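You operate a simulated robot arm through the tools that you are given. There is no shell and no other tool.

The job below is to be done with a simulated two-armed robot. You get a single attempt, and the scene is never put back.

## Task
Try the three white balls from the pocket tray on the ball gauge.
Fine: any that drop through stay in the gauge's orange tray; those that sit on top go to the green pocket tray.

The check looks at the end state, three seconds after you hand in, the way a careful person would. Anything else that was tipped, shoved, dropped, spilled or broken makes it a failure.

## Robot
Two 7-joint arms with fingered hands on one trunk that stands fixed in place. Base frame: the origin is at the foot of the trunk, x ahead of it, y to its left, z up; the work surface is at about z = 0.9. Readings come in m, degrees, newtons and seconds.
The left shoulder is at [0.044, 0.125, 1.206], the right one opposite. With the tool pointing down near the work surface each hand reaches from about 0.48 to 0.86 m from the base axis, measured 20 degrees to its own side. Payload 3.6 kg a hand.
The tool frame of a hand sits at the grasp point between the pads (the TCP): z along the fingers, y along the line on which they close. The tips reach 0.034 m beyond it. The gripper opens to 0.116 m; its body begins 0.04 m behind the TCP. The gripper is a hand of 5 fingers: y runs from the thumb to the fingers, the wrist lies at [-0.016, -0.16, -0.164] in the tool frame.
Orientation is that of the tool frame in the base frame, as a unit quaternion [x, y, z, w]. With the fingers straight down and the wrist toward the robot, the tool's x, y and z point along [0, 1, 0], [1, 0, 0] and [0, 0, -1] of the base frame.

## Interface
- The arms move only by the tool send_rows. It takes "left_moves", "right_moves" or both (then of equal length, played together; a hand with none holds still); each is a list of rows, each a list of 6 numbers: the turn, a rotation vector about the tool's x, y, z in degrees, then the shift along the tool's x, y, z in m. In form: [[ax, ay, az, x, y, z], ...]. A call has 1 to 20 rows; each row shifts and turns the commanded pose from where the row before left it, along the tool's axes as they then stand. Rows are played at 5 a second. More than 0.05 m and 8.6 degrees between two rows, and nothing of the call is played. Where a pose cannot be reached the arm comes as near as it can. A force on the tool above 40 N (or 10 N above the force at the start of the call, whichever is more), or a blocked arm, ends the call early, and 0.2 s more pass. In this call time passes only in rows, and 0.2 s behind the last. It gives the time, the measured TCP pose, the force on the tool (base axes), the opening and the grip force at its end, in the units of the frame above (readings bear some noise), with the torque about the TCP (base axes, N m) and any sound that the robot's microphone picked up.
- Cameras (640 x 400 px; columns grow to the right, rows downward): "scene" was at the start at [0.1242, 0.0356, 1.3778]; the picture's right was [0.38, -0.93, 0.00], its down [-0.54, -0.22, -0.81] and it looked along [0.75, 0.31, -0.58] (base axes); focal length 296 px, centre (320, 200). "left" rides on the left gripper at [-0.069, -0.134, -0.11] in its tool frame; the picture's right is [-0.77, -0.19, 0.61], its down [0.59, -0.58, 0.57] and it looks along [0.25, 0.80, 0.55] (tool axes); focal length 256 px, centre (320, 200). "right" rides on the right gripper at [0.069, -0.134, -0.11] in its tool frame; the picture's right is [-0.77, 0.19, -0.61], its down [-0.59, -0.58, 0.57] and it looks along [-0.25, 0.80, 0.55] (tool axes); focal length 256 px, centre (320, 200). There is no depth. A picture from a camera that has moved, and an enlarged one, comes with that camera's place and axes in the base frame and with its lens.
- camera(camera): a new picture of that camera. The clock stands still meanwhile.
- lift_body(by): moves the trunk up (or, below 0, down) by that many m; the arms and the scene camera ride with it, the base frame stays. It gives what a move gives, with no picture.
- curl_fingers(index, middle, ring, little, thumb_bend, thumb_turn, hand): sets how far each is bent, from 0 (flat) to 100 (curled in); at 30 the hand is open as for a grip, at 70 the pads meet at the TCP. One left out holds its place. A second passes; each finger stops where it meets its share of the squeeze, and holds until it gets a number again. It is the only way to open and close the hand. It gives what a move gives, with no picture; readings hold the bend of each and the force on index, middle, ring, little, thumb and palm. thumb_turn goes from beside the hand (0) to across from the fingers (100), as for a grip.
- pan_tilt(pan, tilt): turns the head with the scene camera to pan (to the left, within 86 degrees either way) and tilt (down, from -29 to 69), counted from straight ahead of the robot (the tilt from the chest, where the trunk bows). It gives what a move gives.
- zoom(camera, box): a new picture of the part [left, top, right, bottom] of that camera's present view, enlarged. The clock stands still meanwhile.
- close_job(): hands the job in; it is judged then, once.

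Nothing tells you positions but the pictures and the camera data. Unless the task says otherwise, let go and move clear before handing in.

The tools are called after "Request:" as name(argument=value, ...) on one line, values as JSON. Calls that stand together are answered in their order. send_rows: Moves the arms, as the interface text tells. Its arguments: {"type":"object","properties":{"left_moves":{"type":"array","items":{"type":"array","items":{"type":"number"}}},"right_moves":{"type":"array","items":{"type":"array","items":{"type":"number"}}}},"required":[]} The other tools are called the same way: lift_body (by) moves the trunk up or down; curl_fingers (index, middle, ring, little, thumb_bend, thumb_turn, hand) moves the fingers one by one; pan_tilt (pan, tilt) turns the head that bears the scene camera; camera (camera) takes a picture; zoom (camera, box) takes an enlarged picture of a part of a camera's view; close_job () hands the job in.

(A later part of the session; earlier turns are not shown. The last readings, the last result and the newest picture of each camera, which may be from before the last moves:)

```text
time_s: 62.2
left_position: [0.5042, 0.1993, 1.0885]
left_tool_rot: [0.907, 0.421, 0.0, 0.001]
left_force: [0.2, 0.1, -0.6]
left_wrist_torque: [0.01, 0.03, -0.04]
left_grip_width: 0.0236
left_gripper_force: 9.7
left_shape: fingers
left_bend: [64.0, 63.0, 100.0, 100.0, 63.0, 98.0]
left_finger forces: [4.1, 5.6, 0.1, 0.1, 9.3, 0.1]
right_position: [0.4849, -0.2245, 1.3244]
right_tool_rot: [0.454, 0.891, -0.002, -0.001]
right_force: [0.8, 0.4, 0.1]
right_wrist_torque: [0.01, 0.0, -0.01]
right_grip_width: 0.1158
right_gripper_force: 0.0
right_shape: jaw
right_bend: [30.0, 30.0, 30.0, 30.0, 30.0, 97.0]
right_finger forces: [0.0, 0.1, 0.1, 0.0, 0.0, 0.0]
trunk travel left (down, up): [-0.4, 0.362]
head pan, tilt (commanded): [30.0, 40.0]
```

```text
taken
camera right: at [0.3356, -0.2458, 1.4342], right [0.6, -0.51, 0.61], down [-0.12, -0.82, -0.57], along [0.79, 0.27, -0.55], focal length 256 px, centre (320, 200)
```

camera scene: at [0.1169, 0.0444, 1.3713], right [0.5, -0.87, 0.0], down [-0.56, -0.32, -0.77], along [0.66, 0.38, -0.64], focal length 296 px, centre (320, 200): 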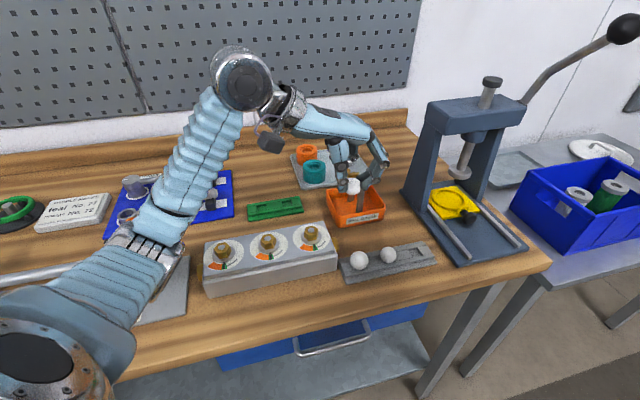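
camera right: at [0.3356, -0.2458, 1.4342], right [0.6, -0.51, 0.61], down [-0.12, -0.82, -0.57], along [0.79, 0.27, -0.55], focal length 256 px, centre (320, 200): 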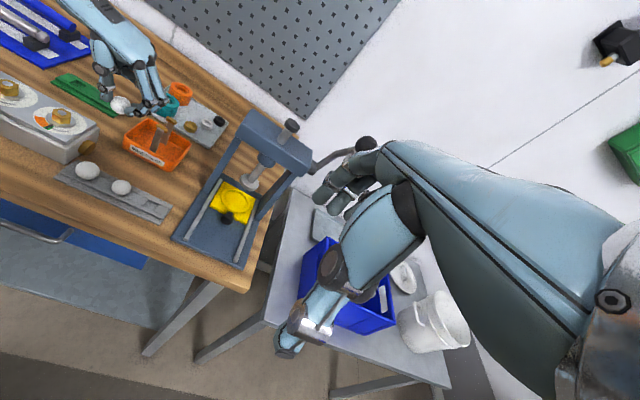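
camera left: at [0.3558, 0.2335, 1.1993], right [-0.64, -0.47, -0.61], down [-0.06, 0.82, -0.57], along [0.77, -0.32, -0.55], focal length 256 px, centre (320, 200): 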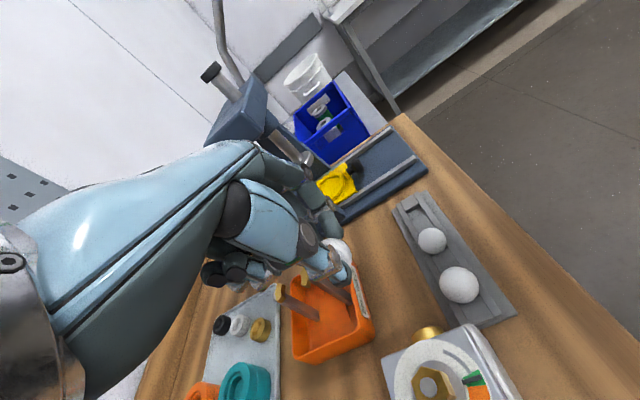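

Request:
zoom(camera="scene", box=[310, 150, 410, 240])

Request:
zoom(camera="left", box=[260, 220, 400, 370])

Request:
zoom(camera="right", box=[90, 60, 210, 180])

```text
4.44 times, centred on (360, 195) of scene
camera zoom: at [0.1169, 0.0444, 1.3713], right [0.5, -0.87, 0.0], down [-0.56, -0.32, -0.77], along [0.66, 0.38, -0.64], focal length 1314 px, centre (142, 222)
```

zoom: 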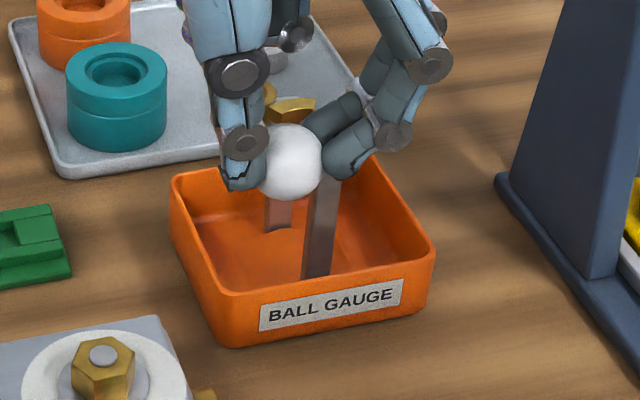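

```text
2.67 times, centred on (330, 295) of left
camera zoom: at [0.3558, 0.2335, 1.1993], right [-0.64, -0.47, -0.61], down [-0.06, 0.82, -0.57], along [0.77, -0.32, -0.55], focal length 683 px, centre (293, -53)
```

zoom: 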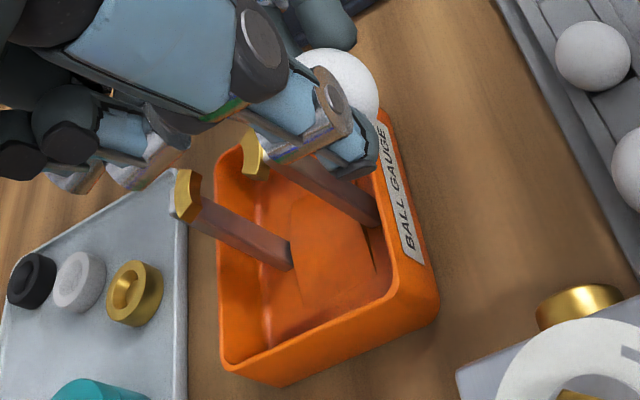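

```text
3.33 times, centred on (150, 120) of right
camera zoom: at [0.3356, -0.2458, 1.4342], right [0.6, -0.51, 0.61], down [-0.12, -0.82, -0.57], along [0.79, 0.27, -0.55], focal length 853 px, centre (887, 467)
```

zoom: 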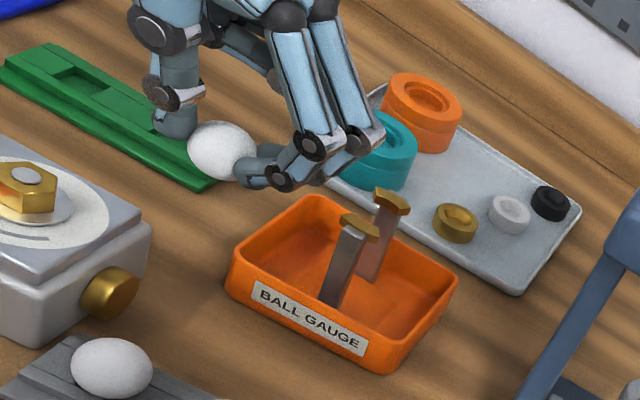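

The ball is firmly held and every camera agrees on its place. The ring centre works out at about [0.605, 0.2335] with its top near z 0.994. I'll move the ball to about 3 cm above the ring and check from several sides.

Request:
send_rows(left_moves=[[0, 0, 0, 0.02, 0.012, 0], [0, 0, 0, 0.03, 0.02, 0], [0, 0, 0, 0.03, 0.018, 0.008], [0, 0, 0, 0.013, 0.008, 0.01]])

Request:
zoom(camera="scene", box=[310, 130, 430, 240])

Request:
zoom(camera="left", box=[230, 200, 370, 340])

Request:
zoom(camera="right", box=[90, 60, 210, 180])

```text
time_s: 63.2
left_position: [0.6084, 0.2343, 1.0736]
left_tool_rot: [0.906, 0.423, 0.001, 0.0]
left_force: [-0.2, -0.1, -1.2]
left_wrist_torque: [0.0, 0.0, 0.02]
left_grip_width: 0.0234
left_gripper_force: 9.6
left_shape: fingers
left_bend: [64.0, 63.0, 100.0, 100.0, 63.0, 98.0]
left_finger forces: [4.1, 5.5, 0.1, 0.0, 9.3, 0.0]
right_position: [0.4855, -0.2242, 1.3235]
right_tool_rot: [0.454, 0.891, -0.001, -0.001]
right_force: [-0.3, -0.2, -0.9]
right_wrist_torque: [0.02, 0.02, 0.03]
right_grip_width: 0.1159
right_gripper_force: 0.0
right_shape: jaw
right_bend: [30.0, 30.0, 30.0, 30.0, 30.0, 97.0]
right_finger forces: [0.0, 0.0, 0.0, 0.1, 0.1, 0.0]
trunk travel left (down, up): [-0.4, 0.362]
head pan, tilt (commanded): [30.0, 40.0]
```

```text
3.64 times, centred on (370, 185) of scene
camera zoom: at [0.117, 0.0443, 1.3713], right [0.5, -0.87, 0.0], down [-0.56, -0.32, -0.77], along [0.66, 0.38, -0.64], focal length 1075 px, centre (138, 254)
```

zoom: 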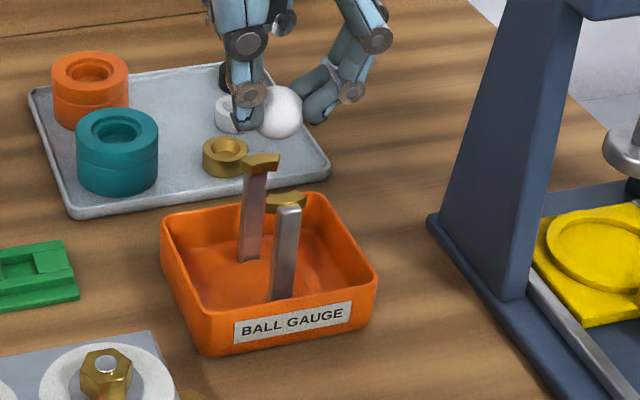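

```text
2.86 times, centred on (300, 270) of left
camera zoom: at [0.4602, 0.2676, 1.1832], right [-0.64, -0.47, -0.61], down [-0.06, 0.82, -0.57], along [0.77, -0.32, -0.55], focal length 731 px, centre (377, 0)
```

zoom: 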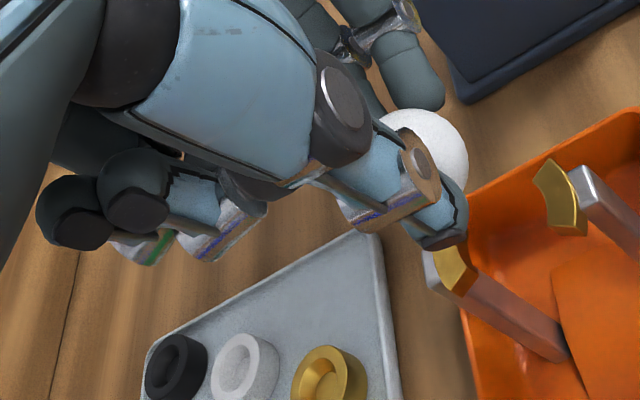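

```text
3.33 times, centred on (150, 120) of right
camera zoom: at [0.3356, -0.2459, 1.4342], right [0.6, -0.51, 0.61], down [-0.12, -0.82, -0.57], along [0.79, 0.27, -0.55], focal length 853 px, centre (887, 467)
```

zoom: 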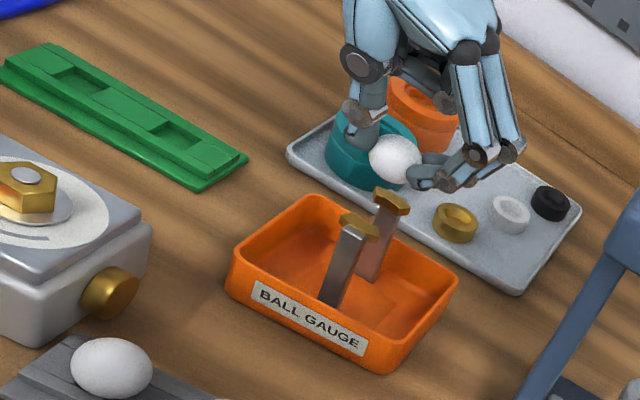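

Request:
send_rows(left_moves=[[0, 0, 0, 0.0008, 0, 0.015], [0, 0, 0, 0, 0, 0.013], [0, 0, 0, 0, 0, 0.006]])

Request:
zoom(camera="scene", box=[330, 150, 410, 220])

Request:
zoom(camera="left", box=[260, 200, 360, 300])

Request:
zoom(camera="right", box=[120, 80, 180, 140])

```text
time_s: 64.0
left_position: [0.6073, 0.235, 1.0394]
left_tool_rot: [0.906, 0.423, 0.002, 0.0]
left_force: [0.3, 0.3, 0.8]
left_wrist_torque: [-0.01, 0.0, 0.0]
left_grip_width: 0.0233
left_gripper_force: 9.7
left_shape: fingers
left_bend: [64.0, 63.0, 100.0, 100.0, 63.0, 98.0]
left_finger forces: [4.1, 5.6, 0.0, 0.1, 9.4, 0.1]
right_position: [0.4849, -0.2242, 1.3237]
right_tool_rot: [0.454, 0.891, -0.001, -0.001]
right_force: [-0.1, 0.1, -0.4]
right_wrist_torque: [-0.03, -0.03, 0.02]
right_grip_width: 0.116
right_gripper_force: 0.0
right_shape: jaw
right_bend: [30.0, 30.0, 30.0, 30.0, 30.0, 97.0]
right_finger forces: [0.1, 0.1, 0.0, 0.0, 0.0, 0.1]
trunk travel left (down, up): [-0.4, 0.362]
head pan, tilt (commanded): [30.0, 40.0]
```

```text
5.71 times, centred on (370, 185) of scene
camera zoom: at [0.1168, 0.0444, 1.3713], right [0.5, -0.87, 0.0], down [-0.56, -0.32, -0.77], along [0.66, 0.38, -0.64], focal length 1689 px, centre (34, 286)
```

zoom: 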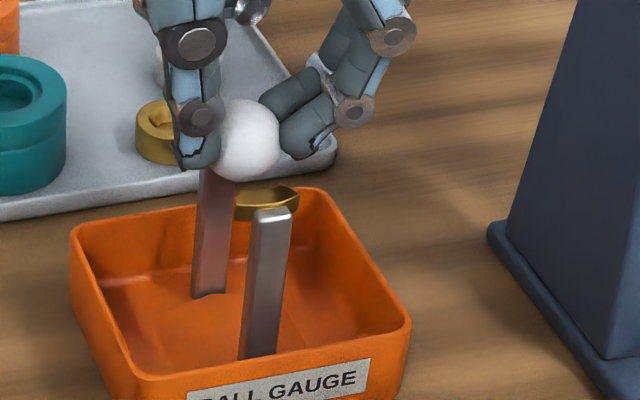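

```text
4.00 times, centred on (310, 250) of left
camera zoom: at [0.4593, 0.2687, 1.1491], right [-0.64, -0.47, -0.61], down [-0.06, 0.82, -0.57], along [0.77, -0.32, -0.55], focal length 1024 px, centre (360, 0)
```

zoom: 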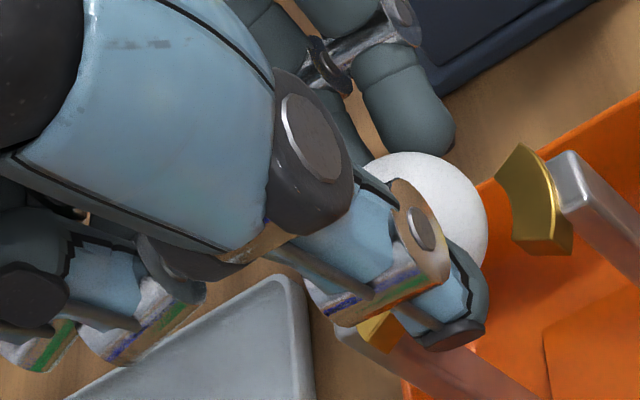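

```text
6.67 times, centred on (150, 110) of right
camera zoom: at [0.3355, -0.2458, 1.4342], right [0.6, -0.51, 0.61], down [-0.12, -0.82, -0.57], along [0.79, 0.27, -0.55], focal length 1707 px, centre (1453, 800)
```

zoom: 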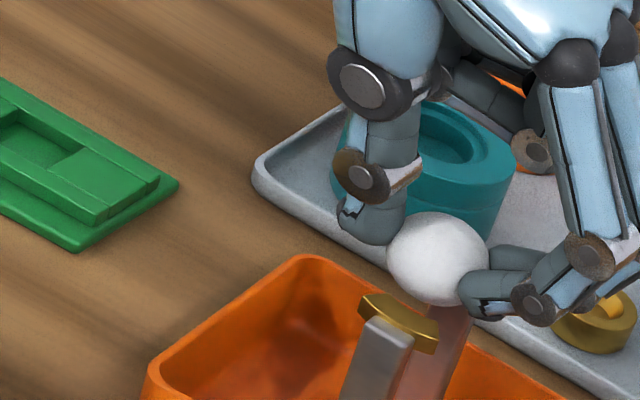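

Request:
send_rows(left_moves=[[0, 0, 0, 0, 0.001, 0.003], [0, 0, 0, 0, 0, 0.003]])

Request:
zoom(camera="scene", box=[330, 150, 410, 220])

Request:
zoom(camera="right", box=[120, 80, 180, 140])

Request:
zoom(camera="left", box=[260, 200, 360, 300])

```text
time_s: 64.6
left_position: [0.6098, 0.2336, 1.0334]
left_tool_rot: [0.906, 0.423, 0.001, 0.0]
left_force: [-0.3, -0.6, 0.9]
left_wrist_torque: [-0.03, 0.05, 0.01]
left_grip_width: 0.0234
left_gripper_force: 9.9
left_shape: fingers
left_bend: [64.0, 63.0, 100.0, 100.0, 63.0, 98.0]
left_finger forces: [4.4, 5.5, 0.0, 0.1, 9.6, 0.1]
right_position: [0.4839, -0.2237, 1.3255]
right_tool_rot: [0.454, 0.891, 0.0, 0.0]
right_force: [0.1, -0.1, 0.3]
right_wrist_torque: [-0.01, 0.0, 0.02]
right_grip_width: 0.1158
right_gripper_force: 0.0
right_shape: jaw
right_bend: [30.0, 30.0, 30.0, 30.0, 30.0, 97.0]
right_finger forces: [0.0, 0.0, 0.0, 0.0, 0.1, 0.0]
trunk travel left (down, up): [-0.4, 0.362]
head pan, tilt (commanded): [30.0, 40.0]
```

```text
5.71 times, centred on (370, 185) of scene
camera zoom: at [0.1166, 0.044, 1.3714], right [0.5, -0.87, 0.0], down [-0.56, -0.32, -0.77], along [0.66, 0.38, -0.64], focal length 1689 px, centre (34, 286)
```

zoom: 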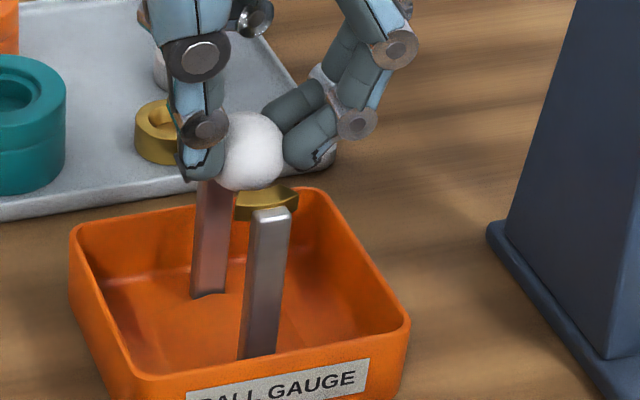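

```text
6.67 times, centred on (150, 110) of right
camera zoom: at [0.3352, -0.2462, 1.4343], right [0.6, -0.51, 0.61], down [-0.12, -0.82, -0.57], along [0.79, 0.27, -0.55], focal length 1707 px, centre (1453, 800)
```

zoom: 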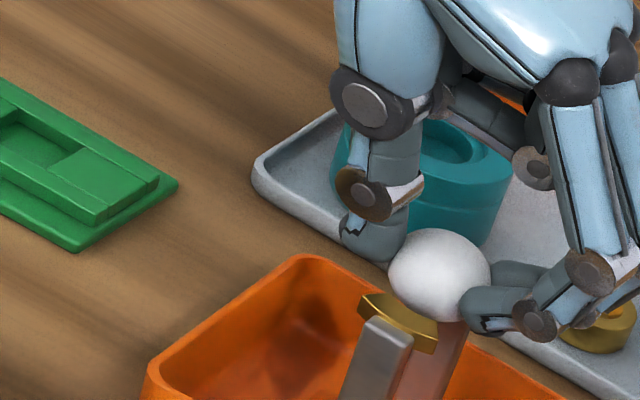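

```text
4.00 times, centred on (310, 250) of left
camera zoom: at [0.4609, 0.2674, 1.1431], right [-0.64, -0.47, -0.61], down [-0.06, 0.82, -0.57], along [0.77, -0.32, -0.55], focal length 1024 px, centre (360, 0)
```

zoom: 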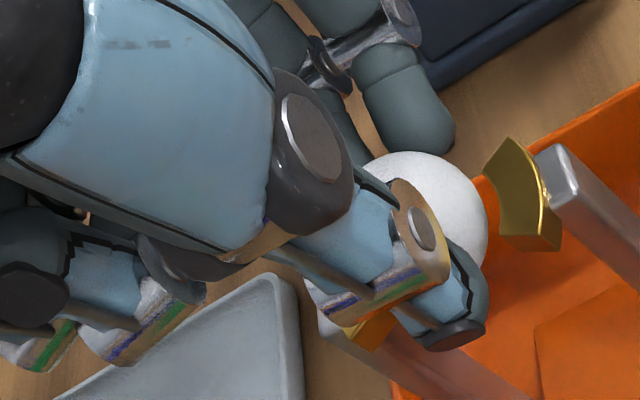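

Request:
send_rows(left_moves=[[0, 0, 0, -0.0005, 0, 0.0015], [0, 0, 0, 0, 0, 0.0015]])

Request:
zoom(camera="right", box=[120, 80, 180, 140])

Request:
zoom(camera="scene", box=[330, 150, 410, 220])

```text
time_s: 65.2
left_position: [0.6092, 0.2328, 1.0306]
left_tool_rot: [0.906, 0.422, 0.001, -0.001]
left_force: [-2.6, -1.8, 1.0]
left_wrist_torque: [-0.08, 0.03, 0.02]
left_grip_width: 0.0236
left_gripper_force: 10.2
left_shape: fingers
left_bend: [64.0, 63.0, 100.0, 100.0, 63.0, 98.0]
left_finger forces: [4.4, 5.1, 0.1, 0.0, 10.2, 0.0]
right_position: [0.4836, -0.2257, 1.3245]
right_tool_rot: [0.455, 0.891, -0.001, 0.0]
right_force: [-0.1, 0.7, 0.1]
right_wrist_torque: [0.0, 0.01, -0.01]
right_grip_width: 0.1158
right_gripper_force: 0.1
right_shape: jaw
right_bend: [30.0, 30.0, 30.0, 30.0, 30.0, 97.0]
right_finger forces: [0.0, 0.0, 0.1, 0.0, 0.0, 0.1]
trunk travel left (down, up): [-0.4, 0.362]
head pan, tilt (commanded): [30.0, 40.0]
```

```text
6.67 times, centred on (150, 110) of right
camera zoom: at [0.3349, -0.2465, 1.4343], right [0.6, -0.51, 0.61], down [-0.12, -0.82, -0.57], along [0.79, 0.27, -0.55], focal length 1707 px, centre (1453, 800)
```

zoom: 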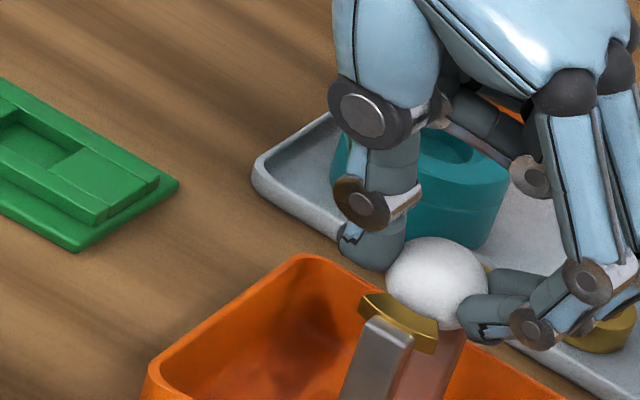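

```text
5.71 times, centred on (370, 185) of scene
camera zoom: at [0.1163, 0.0438, 1.3714], right [0.5, -0.87, 0.0], down [-0.56, -0.32, -0.77], along [0.66, 0.38, -0.64], focal length 1689 px, centre (34, 286)
```

zoom: 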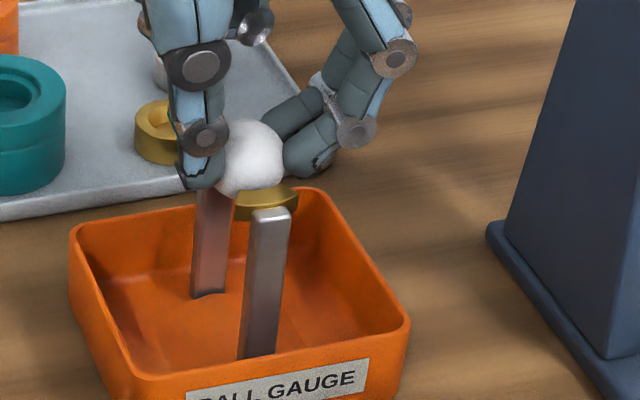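

Request:
send_rows(left_moves=[[0, 0, 0, -0.001, 0, -0.0005]])

Request:
send_rows(left_moves=[[0, 0, 0, 0, 0, 0]])

```text
time_s: 65.6
left_position: [0.6087, 0.2328, 1.031]
left_tool_rot: [0.906, 0.423, 0.001, -0.001]
left_force: [0.1, -0.7, -0.4]
left_wrist_torque: [-0.01, 0.02, 0.01]
left_grip_width: 0.0236
left_gripper_force: 9.6
left_shape: fingers
left_bend: [64.0, 63.0, 100.0, 100.0, 63.0, 98.0]
left_finger forces: [4.2, 5.8, 0.1, 0.0, 9.6, 0.0]
right_position: [0.485, -0.223, 1.3247]
right_tool_rot: [0.454, 0.891, 0.0, -0.001]
right_force: [0.6, -0.2, -0.5]
right_wrist_torque: [0.02, 0.01, 0.01]
right_grip_width: 0.1161
right_gripper_force: 0.1
right_shape: jaw
right_bend: [30.0, 30.0, 30.0, 30.0, 30.0, 97.0]
right_finger forces: [0.0, 0.1, 0.1, 0.0, 0.0, 0.0]
trunk travel left (down, up): [-0.4, 0.362]
head pan, tilt (commanded): [30.0, 40.0]
```

```text
time_s: 66.0
left_position: [0.6093, 0.2334, 1.0307]
left_tool_rot: [0.906, 0.422, 0.001, 0.0]
left_force: [0.0, 0.0, 0.2]
left_wrist_torque: [0.0, 0.03, -0.02]
left_grip_width: 0.0234
left_gripper_force: 9.9
left_shape: fingers
left_bend: [64.0, 63.0, 100.0, 100.0, 63.0, 98.0]
left_finger forces: [4.2, 6.0, 0.1, 0.0, 9.6, 0.1]
right_position: [0.4849, -0.2232, 1.3243]
right_tool_rot: [0.454, 0.891, -0.001, 0.0]
right_force: [0.5, -0.1, 0.1]
right_wrist_torque: [0.03, -0.01, 0.02]
right_grip_width: 0.1157
right_gripper_force: 0.1
right_shape: jaw
right_bend: [30.0, 30.0, 30.0, 30.0, 30.0, 97.0]
right_finger forces: [0.0, 0.1, 0.0, 0.0, 0.0, 0.1]
trunk travel left (down, up): [-0.4, 0.362]
head pan, tilt (commanded): [30.0, 40.0]
```

Lateral contact force is gone, so the ball is centred just above or in the ring. Releasing gently now.

Request:
curl_fingers(hand="left", index=56, middle=56, thumb_bend=56)

Request:
zoom(camera="right", box=[110, 80, 190, 160])

Request:
zoom(camera="scene", box=[320, 150, 410, 230])

Request:
zoom(camera="left", box=[260, 200, 400, 340])

```text
time_s: 67.0
left_position: [0.608, 0.2338, 1.0314]
left_tool_rot: [0.906, 0.423, 0.001, 0.0]
left_force: [0.5, 0.2, 1.0]
left_wrist_torque: [0.01, 0.0, -0.01]
left_grip_width: 0.0412
left_gripper_force: 0.1
left_shape: fingers
left_bend: [56.0, 56.0, 100.0, 100.0, 56.0, 98.0]
left_finger forces: [0.0, 0.0, 0.0, 0.0, 0.0, 0.0]
right_position: [0.4849, -0.2239, 1.3242]
right_tool_rot: [0.455, 0.891, 0.0, 0.001]
right_force: [0.3, 0.5, 0.2]
right_wrist_torque: [-0.02, -0.01, 0.02]
right_grip_width: 0.1161
right_gripper_force: 0.0
right_shape: jaw
right_bend: [30.0, 30.0, 30.0, 30.0, 30.0, 97.0]
right_finger forces: [0.0, 0.0, 0.1, 0.1, 0.0, 0.1]
trunk travel left (down, up): [-0.4, 0.362]
head pan, tilt (commanded): [30.0, 40.0]
```

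```text
5.00 times, centred on (150, 120) of right
camera zoom: at [0.3354, -0.246, 1.4342], right [0.6, -0.51, 0.61], down [-0.12, -0.82, -0.57], along [0.79, 0.27, -0.55], focal length 1280 px, centre (1170, 600)
```

zoom: 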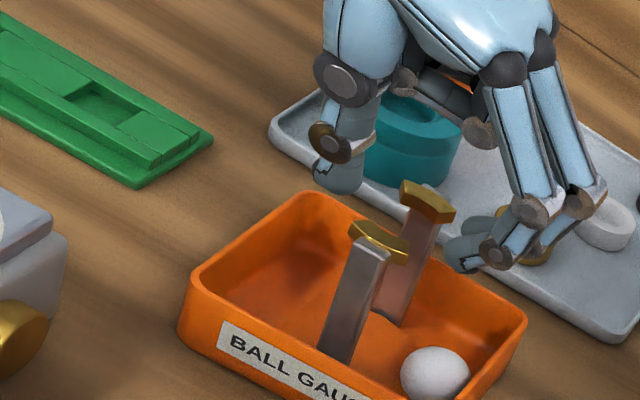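

```text
5.00 times, centred on (365, 190) of scene
camera zoom: at [0.1168, 0.0442, 1.3714], right [0.5, -0.87, 0.0], down [-0.56, -0.32, -0.77], along [0.66, 0.38, -0.64], focal length 1478 px, centre (95, 250)
```

zoom: 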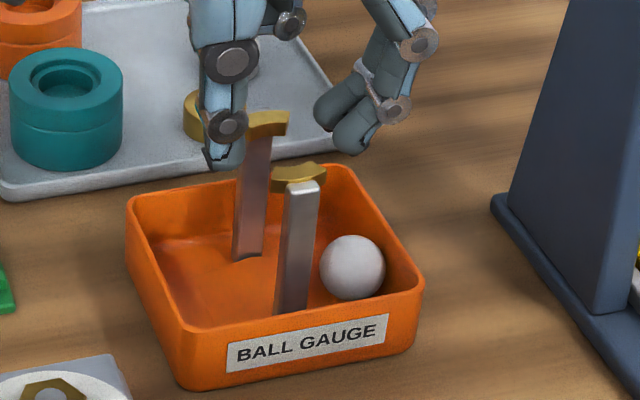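

```text
2.86 times, centred on (330, 270) of left
camera zoom: at [0.4604, 0.2661, 1.1401], right [-0.64, -0.47, -0.61], down [-0.06, 0.82, -0.57], along [0.77, -0.32, -0.55], focal length 731 px, centre (291, 0)
```

zoom: 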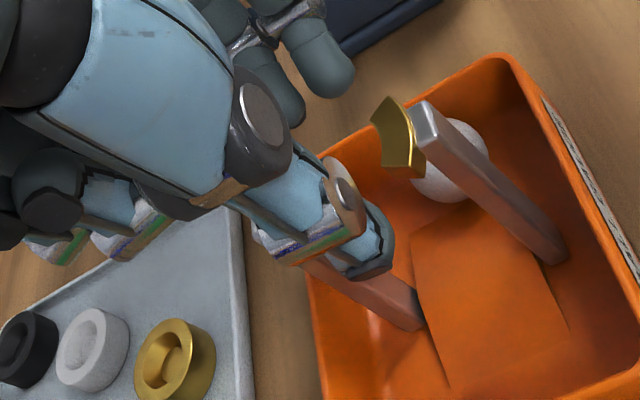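

Ball 3 dropped through the ring and now lies in the orange tray. I'll raise the hand, open it, and go for the middle ball the same way.

Request:
send_rows(left_moves=[[0, 0, 0, 0, 0, -0.02], [0, 0, 0, 0, 0, -0.035], [0, 0, 0, -0.02, -0.012, -0.01], [0, 0, 0, -0.03, -0.02, 0], [0, 0, 0, -0.03, -0.018, 0], [0, 0, 0, -0.013, -0.008, 0], [0, 0, -8, 0, 0, 0], [0, 0, -8, 0, 0, 0], [0, 0, -8, 0, 0, 0], [0, 0, -8, 0, 0, 0], [0, 0, -8, 0, 0, 0]])

Request:
curl_fingers(hand="left", index=47, middle=47, thumb_bend=47)

Request:
camera(camera="scene")

```text
time_s: 69.4
left_position: [0.504, 0.1989, 1.0944]
left_tool_rot: [0.706, 0.708, 0.001, 0.0]
left_force: [0.7, -0.6, 0.6]
left_wrist_torque: [0.02, -0.02, 0.0]
left_grip_width: 0.0413
left_gripper_force: 0.0
left_shape: fingers
left_bend: [56.0, 56.0, 100.0, 100.0, 56.0, 98.0]
left_finger forces: [0.0, 0.1, 0.0, 0.0, 0.0, 0.0]
right_position: [0.4847, -0.2238, 1.3235]
right_tool_rot: [0.454, 0.891, -0.001, -0.001]
right_force: [-0.3, 0.0, -0.3]
right_wrist_torque: [0.02, 0.0, -0.01]
right_grip_width: 0.1158
right_gripper_force: 0.2
right_shape: jaw
right_bend: [30.0, 30.0, 30.0, 30.0, 30.0, 97.0]
right_finger forces: [0.1, 0.0, 0.0, 0.0, 0.0, 0.1]
trunk travel left (down, up): [-0.4, 0.362]
head pan, tilt (commanded): [30.0, 40.0]
```

```text
time_s: 70.4
left_position: [0.5054, 0.1994, 1.0958]
left_tool_rot: [0.707, 0.707, 0.001, 0.001]
left_force: [-0.3, 0.8, 1.1]
left_wrist_torque: [0.0, 0.04, -0.01]
left_grip_width: 0.068
left_gripper_force: 0.0
left_shape: fingers
left_bend: [47.0, 47.0, 100.0, 100.0, 47.0, 97.0]
left_finger forces: [0.0, 0.0, 0.0, 0.1, 0.0, 0.0]
right_position: [0.4848, -0.2234, 1.325]
right_tool_rot: [0.453, 0.892, 0.0, 0.0]
right_force: [-0.9, -0.9, -0.9]
right_wrist_torque: [0.02, -0.02, -0.04]
right_grip_width: 0.1157
right_gripper_force: 0.1
right_shape: jaw
right_bend: [30.0, 30.0, 30.0, 30.0, 30.0, 97.0]
right_finger forces: [0.0, 0.0, 0.1, 0.0, 0.0, 0.0]
trunk travel left (down, up): [-0.4, 0.362]
head pan, tilt (commanded): [30.0, 40.0]
```

```text
taken
camera scene: at [0.1167, 0.0442, 1.3714], right [0.5, -0.87, 0.0], down [-0.56, -0.32, -0.77], along [0.66, 0.38, -0.64], focal length 296 px, centre (320, 200)
```

scene: 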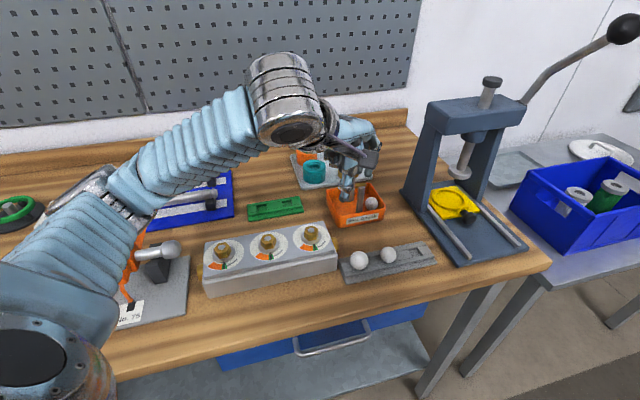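

Request:
send_rows(left_moves=[[0, 0, 0, -0.029, 0, 0.015], [0, 0, 0, -0.029, 0, 0.025], [0, 0, 0, -0.029, -0.001, 0.025]])

Request:
zoom(camera="left", box=[280, 200, 440, 350])

Request:
zoom(camera="right", box=[60, 110, 200, 230])

```text
time_s: 71.2
left_position: [0.5023, 0.1113, 1.0304]
left_tool_rot: [0.707, 0.707, 0.001, -0.001]
left_force: [0.9, 0.4, -0.3]
left_wrist_torque: [0.01, 0.0, 0.0]
left_grip_width: 0.0679
left_gripper_force: 0.0
left_shape: fingers
left_bend: [47.0, 47.0, 100.0, 100.0, 47.0, 97.0]
left_finger forces: [0.0, 0.0, 0.1, 0.0, 0.1, 0.0]
right_position: [0.4849, -0.225, 1.3236]
right_tool_rot: [0.454, 0.891, 0.0, -0.001]
right_force: [-0.4, -0.5, -0.3]
right_wrist_torque: [0.03, 0.0, 0.0]
right_grip_width: 0.1161
right_gripper_force: 0.1
right_shape: jaw
right_bend: [30.0, 30.0, 30.0, 30.0, 30.0, 97.0]
right_finger forces: [0.0, 0.0, 0.1, 0.0, 0.0, 0.1]
trunk travel left (down, up): [-0.4, 0.362]
head pan, tilt (commanded): [30.0, 40.0]
```

```text
2.67 times, centred on (360, 275) of left
camera zoom: at [0.367, 0.0422, 1.1392], right [-0.18, -0.77, -0.61], down [-0.58, 0.59, -0.57], along [0.8, 0.25, -0.55], focal length 683 px, centre (213, 0)
```

zoom: 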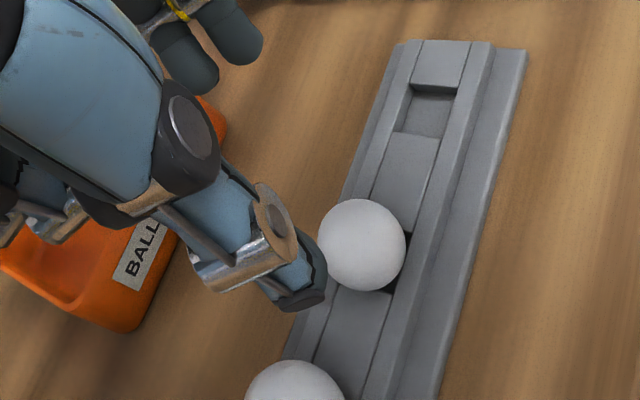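

```text
3.33 times, centred on (130, 170) of right
camera zoom: at [0.3357, -0.2475, 1.4338], right [0.6, -0.51, 0.61], down [-0.12, -0.82, -0.57], along [0.79, 0.27, -0.55], focal length 853 px, centre (953, 300)
```

zoom: 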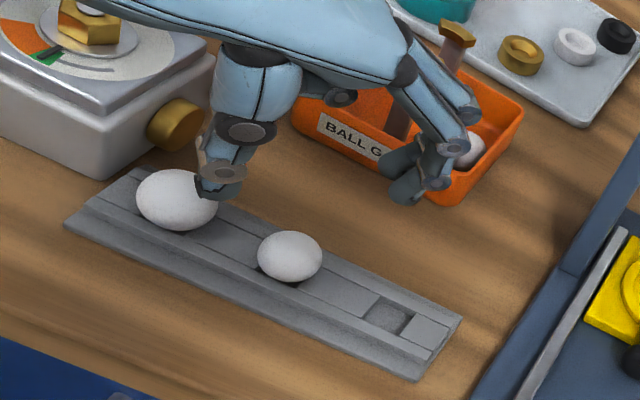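

Request:
send_rows(left_moves=[[0, 0, 0, 0.0027, 0.0007, 0.02], [0, 0, 0, 0, 0, 0.02]])

Request:
zoom(camera="left", box=[200, 170, 420, 350])

Request:
zoom(camera="right", box=[60, 130, 180, 230])

Request:
zoom(camera="scene", box=[320, 190, 460, 290])

```text
time_s: 71.8
left_position: [0.5046, 0.1142, 0.9899]
left_tool_rot: [0.707, 0.707, 0.001, 0.001]
left_force: [1.4, 0.1, -0.3]
left_wrist_torque: [0.03, 0.02, 0.02]
left_grip_width: 0.068
left_gripper_force: 0.1
left_shape: fingers
left_bend: [47.0, 47.0, 100.0, 100.0, 47.0, 97.0]
left_finger forces: [0.0, 0.0, 0.1, 0.0, 0.0, 0.0]
right_position: [0.4853, -0.2236, 1.3259]
right_tool_rot: [0.454, 0.891, 0.0, 0.001]
right_force: [-0.4, 0.0, 0.0]
right_wrist_torque: [-0.01, 0.02, 0.0]
right_grip_width: 0.1159
right_gripper_force: 0.1
right_shape: jaw
right_bend: [30.0, 30.0, 30.0, 30.0, 30.0, 97.0]
right_finger forces: [0.0, 0.1, 0.1, 0.0, 0.0, 0.0]
trunk travel left (down, up): [-0.4, 0.362]
head pan, tilt (commanded): [30.0, 40.0]
```

```text
2.22 times, centred on (310, 260) of left
camera zoom: at [0.3691, 0.0463, 1.0992], right [-0.19, -0.77, -0.61], down [-0.58, 0.59, -0.57], along [0.8, 0.25, -0.55], focal length 569 px, centre (342, 67)
```

zoom: 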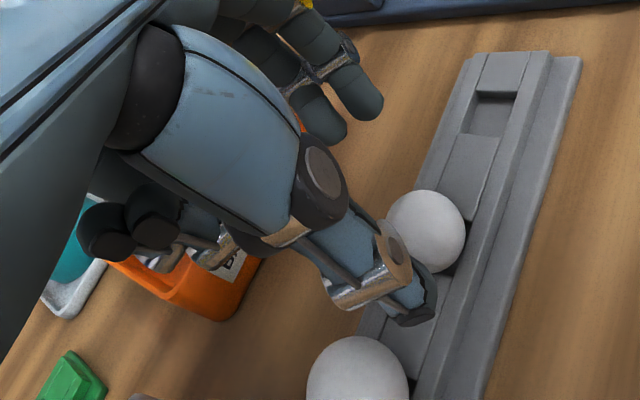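

```text
4.00 times, centred on (120, 180) of right
camera zoom: at [0.3354, -0.246, 1.4342], right [0.6, -0.51, 0.61], down [-0.12, -0.82, -0.57], along [0.79, 0.27, -0.55], focal length 1024 px, centre (1120, 280)
```

zoom: 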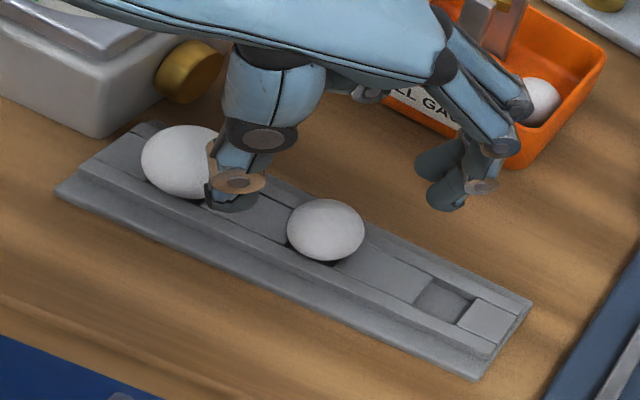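

```text
4.00 times, centred on (390, 240) of scene
camera zoom: at [0.1167, 0.0442, 1.3714], right [0.5, -0.87, 0.0], down [-0.56, -0.32, -0.77], along [0.66, 0.38, -0.64], focal length 1182 px, centre (40, 40)
```

zoom: 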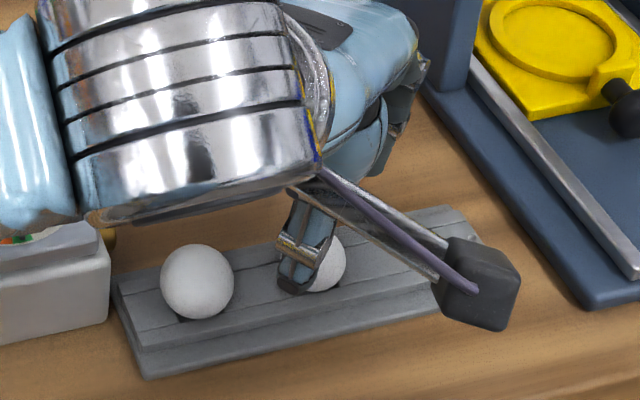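

Request:
send_rows(left_moves=[[0, 0, 0, -0.001, -0.001, 0.015], [0, 0, 0, 0, 0, 0.012], [0, 0, 0, 0, 0, 0.005]])

Request:
zoom(camera="left", box=[260, 170, 420, 320])

Request:
zoom(camera="right", box=[90, 140, 170, 210])

```text
time_s: 72.6
left_position: [0.5042, 0.1136, 0.9586]
left_tool_rot: [0.707, 0.707, 0.002, 0.0]
left_force: [-0.8, -1.1, 0.4]
left_wrist_torque: [0.01, -0.01, 0.03]
left_grip_width: 0.0677
left_gripper_force: 0.1
left_shape: fingers
left_bend: [47.0, 47.0, 100.0, 100.0, 47.0, 97.0]
left_finger forces: [0.1, 0.0, 0.1, 0.0, 0.1, 0.1]
right_position: [0.4848, -0.224, 1.3238]
right_tool_rot: [0.454, 0.891, -0.001, 0.001]
right_force: [0.8, 0.1, -0.1]
right_wrist_torque: [0.03, 0.01, -0.01]
right_grip_width: 0.116
right_gripper_force: 0.0
right_shape: jaw
right_bend: [30.0, 30.0, 30.0, 30.0, 30.0, 97.0]
right_finger forces: [0.1, 0.0, 0.1, 0.0, 0.0, 0.1]
trunk travel left (down, up): [-0.4, 0.362]
head pan, tilt (commanded): [30.0, 40.0]
```

```text
2.67 times, centred on (340, 245) of left
camera zoom: at [0.3678, 0.0453, 1.0675], right [-0.19, -0.77, -0.61], down [-0.58, 0.59, -0.57], along [0.8, 0.25, -0.55], focal length 683 px, centre (267, 80)
```

zoom: 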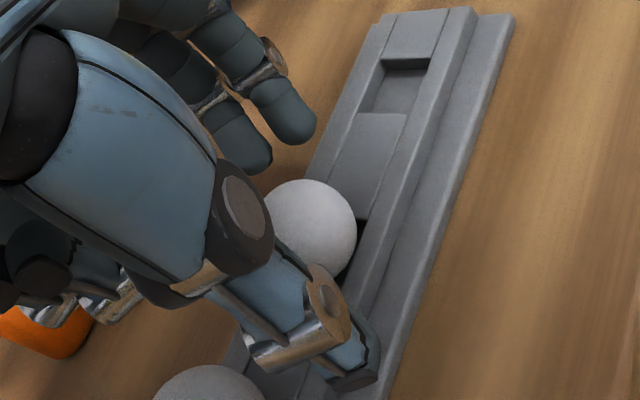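

```text
5.71 times, centred on (130, 175) of right
camera zoom: at [0.3354, -0.2462, 1.4342], right [0.6, -0.51, 0.61], down [-0.12, -0.82, -0.57], along [0.79, 0.27, -0.55], focal length 1463 px, centre (1406, 343)
```

zoom: 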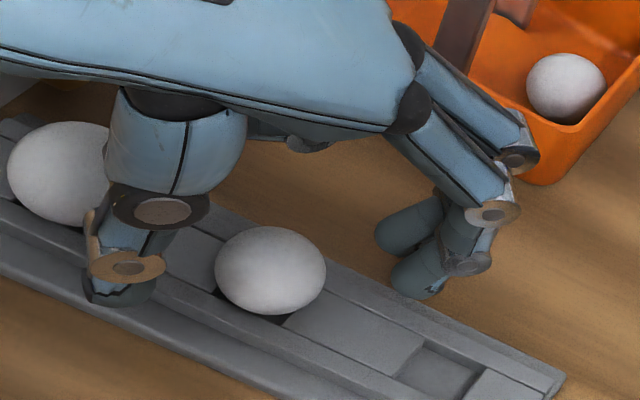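

Request:
send_rows(left_moves=[[0, 0, 0, -0.0016, -0.0005, 0.0005]])

Request:
curl_fingers(hand="left", index=57, middle=57, thumb_bend=57)

Request:
zoom(camera="left", box=[260, 170, 420, 320])

Request:
zoom(camera="right", box=[90, 140, 170, 210])

```text
time_s: 73.0
left_position: [0.5029, 0.1122, 0.9572]
left_tool_rot: [0.707, 0.707, 0.001, 0.0]
left_force: [-0.1, 0.1, 0.5]
left_wrist_torque: [0.02, 0.0, -0.01]
left_grip_width: 0.0677
left_gripper_force: 0.2
left_shape: fingers
left_bend: [47.0, 47.0, 100.0, 100.0, 47.0, 97.0]
left_finger forces: [0.0, 0.0, 0.0, 0.0, 0.0, 0.0]
right_position: [0.4855, -0.2243, 1.324]
right_tool_rot: [0.454, 0.891, 0.001, -0.001]
right_force: [-0.4, 0.5, -0.6]
right_wrist_torque: [0.0, 0.02, 0.02]
right_grip_width: 0.1157
right_gripper_force: 0.1
right_shape: jaw
right_bend: [30.0, 30.0, 30.0, 30.0, 30.0, 97.0]
right_finger forces: [0.1, 0.1, 0.0, 0.0, 0.0, 0.0]
trunk travel left (down, up): [-0.4, 0.362]
head pan, tilt (commanded): [30.0, 40.0]
```

```text
time_s: 74.0
left_position: [0.5031, 0.1131, 0.9588]
left_tool_rot: [0.707, 0.707, 0.0, 0.001]
left_force: [0.7, 0.5, -0.5]
left_wrist_torque: [-0.01, 0.02, -0.01]
left_grip_width: 0.0425
left_gripper_force: 0.1
left_shape: fingers
left_bend: [56.0, 56.0, 100.0, 100.0, 56.0, 98.0]
left_finger forces: [0.1, 0.0, 0.0, 0.0, 0.1, 0.0]
right_position: [0.4843, -0.2245, 1.3241]
right_tool_rot: [0.454, 0.891, 0.0, 0.0]
right_force: [-0.4, -0.4, -0.4]
right_wrist_torque: [0.01, 0.0, -0.03]
right_grip_width: 0.1158
right_gripper_force: 0.3
right_shape: jaw
right_bend: [30.0, 30.0, 30.0, 30.0, 30.0, 97.0]
right_finger forces: [0.0, 0.0, 0.0, 0.0, 0.0, 0.1]
trunk travel left (down, up): [-0.4, 0.362]
head pan, tilt (commanded): [30.0, 40.0]
```

```text
2.67 times, centred on (340, 245) of left
camera zoom: at [0.3672, 0.0439, 1.067], right [-0.19, -0.77, -0.61], down [-0.58, 0.59, -0.57], along [0.8, 0.25, -0.55], focal length 683 px, centre (267, 80)
```

zoom: 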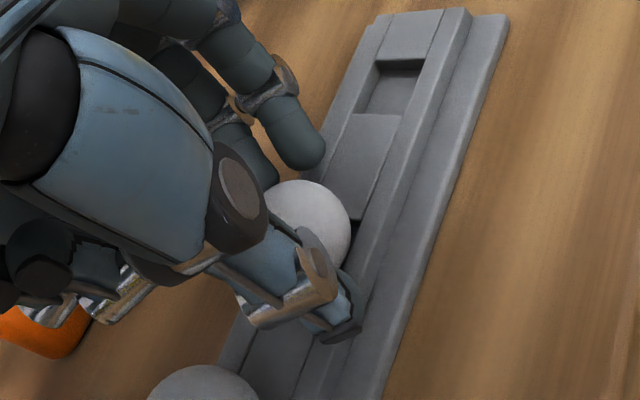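

```text
5.71 times, centred on (130, 175) of right
camera zoom: at [0.3354, -0.2461, 1.4342], right [0.6, -0.51, 0.61], down [-0.12, -0.82, -0.57], along [0.79, 0.27, -0.55], focal length 1463 px, centre (1406, 343)
```

zoom: 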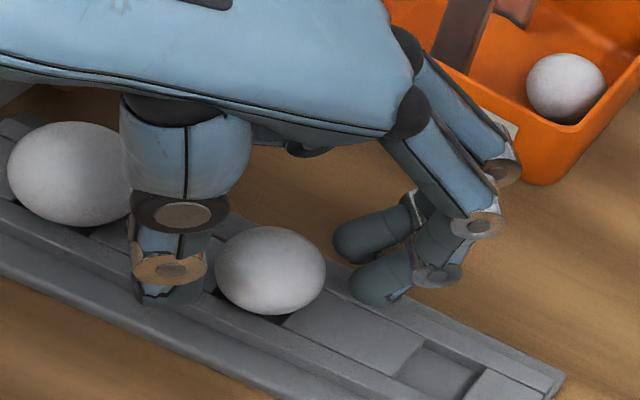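

Alignment matches the first grasp: thumb and fingers sit evenly either side of ball 2. Closing in two stages.

Request:
curl_fingers(hand="left", index=64, middle=64, thumb_bend=64)

Request:
curl_fingers(hand="left", index=67, middle=67, thumb_bend=67)

Request:
send_rows(left_moves=[[0, 0, 0, 0, 0, -0.003], [0, 0, 0, 0, 0, -0.004], [0, 0, 0, 0, 0, -0.005]])

Request:
zoom(camera="right", box=[90, 140, 170, 210])

Request:
zoom(camera="left", box=[260, 170, 420, 320])

```text
time_s: 75.0
left_position: [0.5022, 0.1127, 0.9572]
left_tool_rot: [0.707, 0.707, 0.001, 0.001]
left_force: [-0.5, 0.6, 0.5]
left_wrist_torque: [0.02, 0.03, 0.0]
left_grip_width: 0.0254
left_gripper_force: 4.6
left_shape: fingers
left_bend: [62.0, 62.0, 100.0, 100.0, 62.0, 98.0]
left_finger forces: [2.0, 2.5, 0.0, 0.1, 4.7, 0.1]
right_position: [0.4849, -0.2247, 1.3242]
right_tool_rot: [0.454, 0.891, 0.0, 0.0]
right_force: [-0.3, 0.7, -0.4]
right_wrist_torque: [0.01, 0.0, 0.0]
right_grip_width: 0.1161
right_gripper_force: 0.2
right_shape: jaw
right_bend: [30.0, 30.0, 30.0, 30.0, 30.0, 97.0]
right_finger forces: [0.1, 0.0, 0.0, 0.0, 0.1, 0.1]
trunk travel left (down, up): [-0.4, 0.362]
head pan, tilt (commanded): [30.0, 40.0]
```

```text
time_s: 76.0
left_position: [0.5034, 0.1131, 0.9584]
left_tool_rot: [0.707, 0.707, 0.0, 0.001]
left_force: [0.9, -0.1, -0.6]
left_wrist_torque: [-0.01, -0.03, -0.01]
left_grip_width: 0.0237
left_gripper_force: 9.7
left_shape: fingers
left_bend: [64.0, 63.0, 100.0, 100.0, 63.0, 98.0]
left_finger forces: [4.1, 5.6, 0.0, 0.1, 9.7, 0.0]
right_position: [0.4855, -0.224, 1.3238]
right_tool_rot: [0.455, 0.891, 0.001, 0.0]
right_force: [-0.3, -0.7, -0.9]
right_wrist_torque: [0.03, -0.01, 0.0]
right_grip_width: 0.1161
right_gripper_force: 0.0
right_shape: jaw
right_bend: [30.0, 30.0, 30.0, 30.0, 30.0, 97.0]
right_finger forces: [0.0, 0.0, 0.0, 0.0, 0.0, 0.0]
trunk travel left (down, up): [-0.4, 0.362]
head pan, tilt (commanded): [30.0, 40.0]
```

```text
time_s: 76.8
left_position: [0.5029, 0.1119, 0.9698]
left_tool_rot: [0.707, 0.707, 0.002, 0.0]
left_force: [0.0, 1.3, -0.7]
left_wrist_torque: [-0.03, 0.01, -0.01]
left_grip_width: 0.0238
left_gripper_force: 9.6
left_shape: fingers
left_bend: [64.0, 63.0, 100.0, 100.0, 63.0, 98.0]
left_finger forces: [4.1, 5.5, 0.0, 0.0, 9.6, 0.1]
right_position: [0.4851, -0.2249, 1.3242]
right_tool_rot: [0.454, 0.891, 0.001, -0.001]
right_force: [0.2, 0.6, 0.6]
right_wrist_torque: [-0.01, 0.0, 0.01]
right_grip_width: 0.116
right_gripper_force: 0.1
right_shape: jaw
right_bend: [30.0, 30.0, 30.0, 30.0, 30.0, 97.0]
right_finger forces: [0.0, 0.0, 0.1, 0.0, 0.0, 0.0]
trunk travel left (down, up): [-0.4, 0.362]
head pan, tilt (commanded): [30.0, 40.0]
```

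```text
5.71 times, centred on (130, 175) of right
camera zoom: at [0.3354, -0.2462, 1.4342], right [0.6, -0.51, 0.61], down [-0.12, -0.82, -0.57], along [0.79, 0.27, -0.55], focal length 1463 px, centre (1406, 343)
```

zoom: 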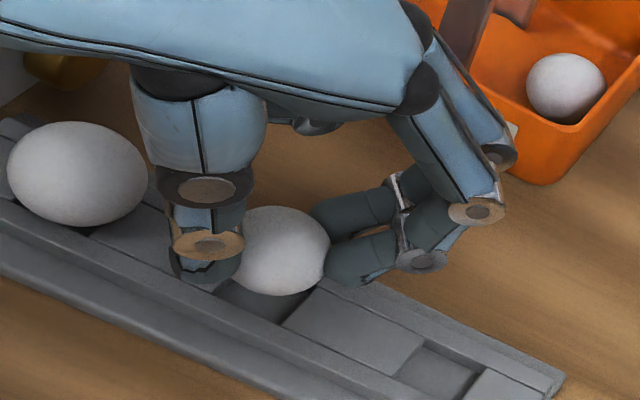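

```text
2.67 times, centred on (340, 245) of left
camera zoom: at [0.3672, 0.0435, 1.079], right [-0.19, -0.77, -0.61], down [-0.58, 0.59, -0.57], along [0.8, 0.25, -0.55], focal length 683 px, centre (267, 80)
```

zoom: 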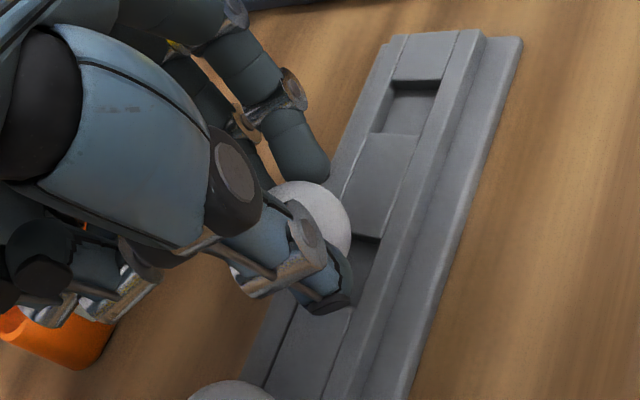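

Request:
send_rows(left_moves=[[0, 0, 0, 0, 0, -0.02], [0, 0, 0, 0, 0, -0.04], [0, 0, 0, 0, 0, -0.04], [0, 0, 0, 0.02, 0, -0.02], [0, 0, 0, 0.035, 0.001, 0], [0, 0, 0, 0.0325, 0, 0], [0, 0, 8, 0, 0, 0], [0, 0, 8, 0, 0, 0], [0, 0, 8, 0, 0, 0], [0, 0, 8, 0, 0, 0], [0, 0, 8, 0, 0, 0], [0, 0, 0, 0.02, 0.012, 0], [0, 0, 0, 0.03, 0.02, 0], [0, 0, 0, 0.03, 0.018, 0.01], [0, 0, 0, 0.013, 0.008, 0.012]])

Request:
zoom(camera="scene", box=[310, 130, 430, 240])

Request:
zoom(camera="left", box=[230, 200, 370, 340])

Request:
zoom(camera="right", box=[90, 60, 210, 180])

```text
time_s: 80.0
left_position: [0.6072, 0.2321, 1.0673]
left_tool_rot: [0.906, 0.423, 0.001, 0.001]
left_force: [-0.2, 1.1, -1.1]
left_wrist_torque: [-0.03, 0.0, -0.02]
left_grip_width: 0.0237
left_gripper_force: 9.7
left_shape: fingers
left_bend: [64.0, 63.0, 100.0, 100.0, 63.0, 98.0]
left_finger forces: [4.0, 5.6, 0.1, 0.0, 9.4, 0.0]
right_position: [0.485, -0.2242, 1.3246]
right_tool_rot: [0.454, 0.891, -0.001, 0.0]
right_force: [0.5, 0.0, -1.0]
right_wrist_torque: [0.0, -0.02, -0.01]
right_grip_width: 0.1161
right_gripper_force: 0.1
right_shape: jaw
right_bend: [30.0, 30.0, 30.0, 30.0, 30.0, 97.0]
right_finger forces: [0.0, 0.0, 0.0, 0.0, 0.1, 0.1]
trunk travel left (down, up): [-0.4, 0.362]
head pan, tilt (commanded): [30.0, 40.0]
```

```text
3.64 times, centred on (370, 185) of scene
camera zoom: at [0.1169, 0.0443, 1.3713], right [0.5, -0.87, 0.0], down [-0.56, -0.32, -0.77], along [0.66, 0.38, -0.64], focal length 1075 px, centre (138, 254)
```

zoom: 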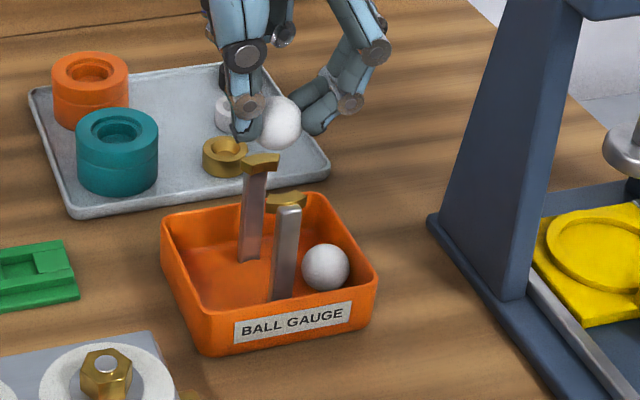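

```text
2.86 times, centred on (300, 270) of left
camera zoom: at [0.4585, 0.2668, 1.1771], right [-0.64, -0.47, -0.61], down [-0.06, 0.82, -0.56], along [0.77, -0.32, -0.55], focal length 731 px, centre (377, 0)
```

zoom: 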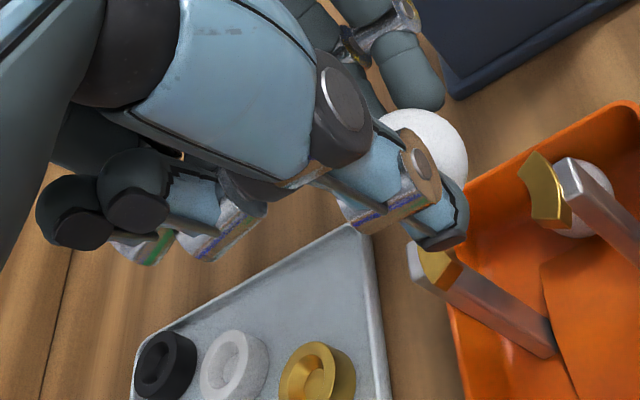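

```text
3.33 times, centred on (150, 120) of right
camera zoom: at [0.3356, -0.2459, 1.4342], right [0.6, -0.51, 0.61], down [-0.12, -0.82, -0.57], along [0.79, 0.27, -0.55], focal length 853 px, centre (887, 467)
```

zoom: 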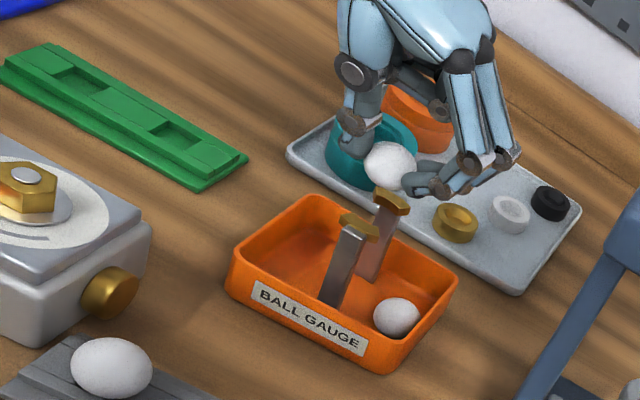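

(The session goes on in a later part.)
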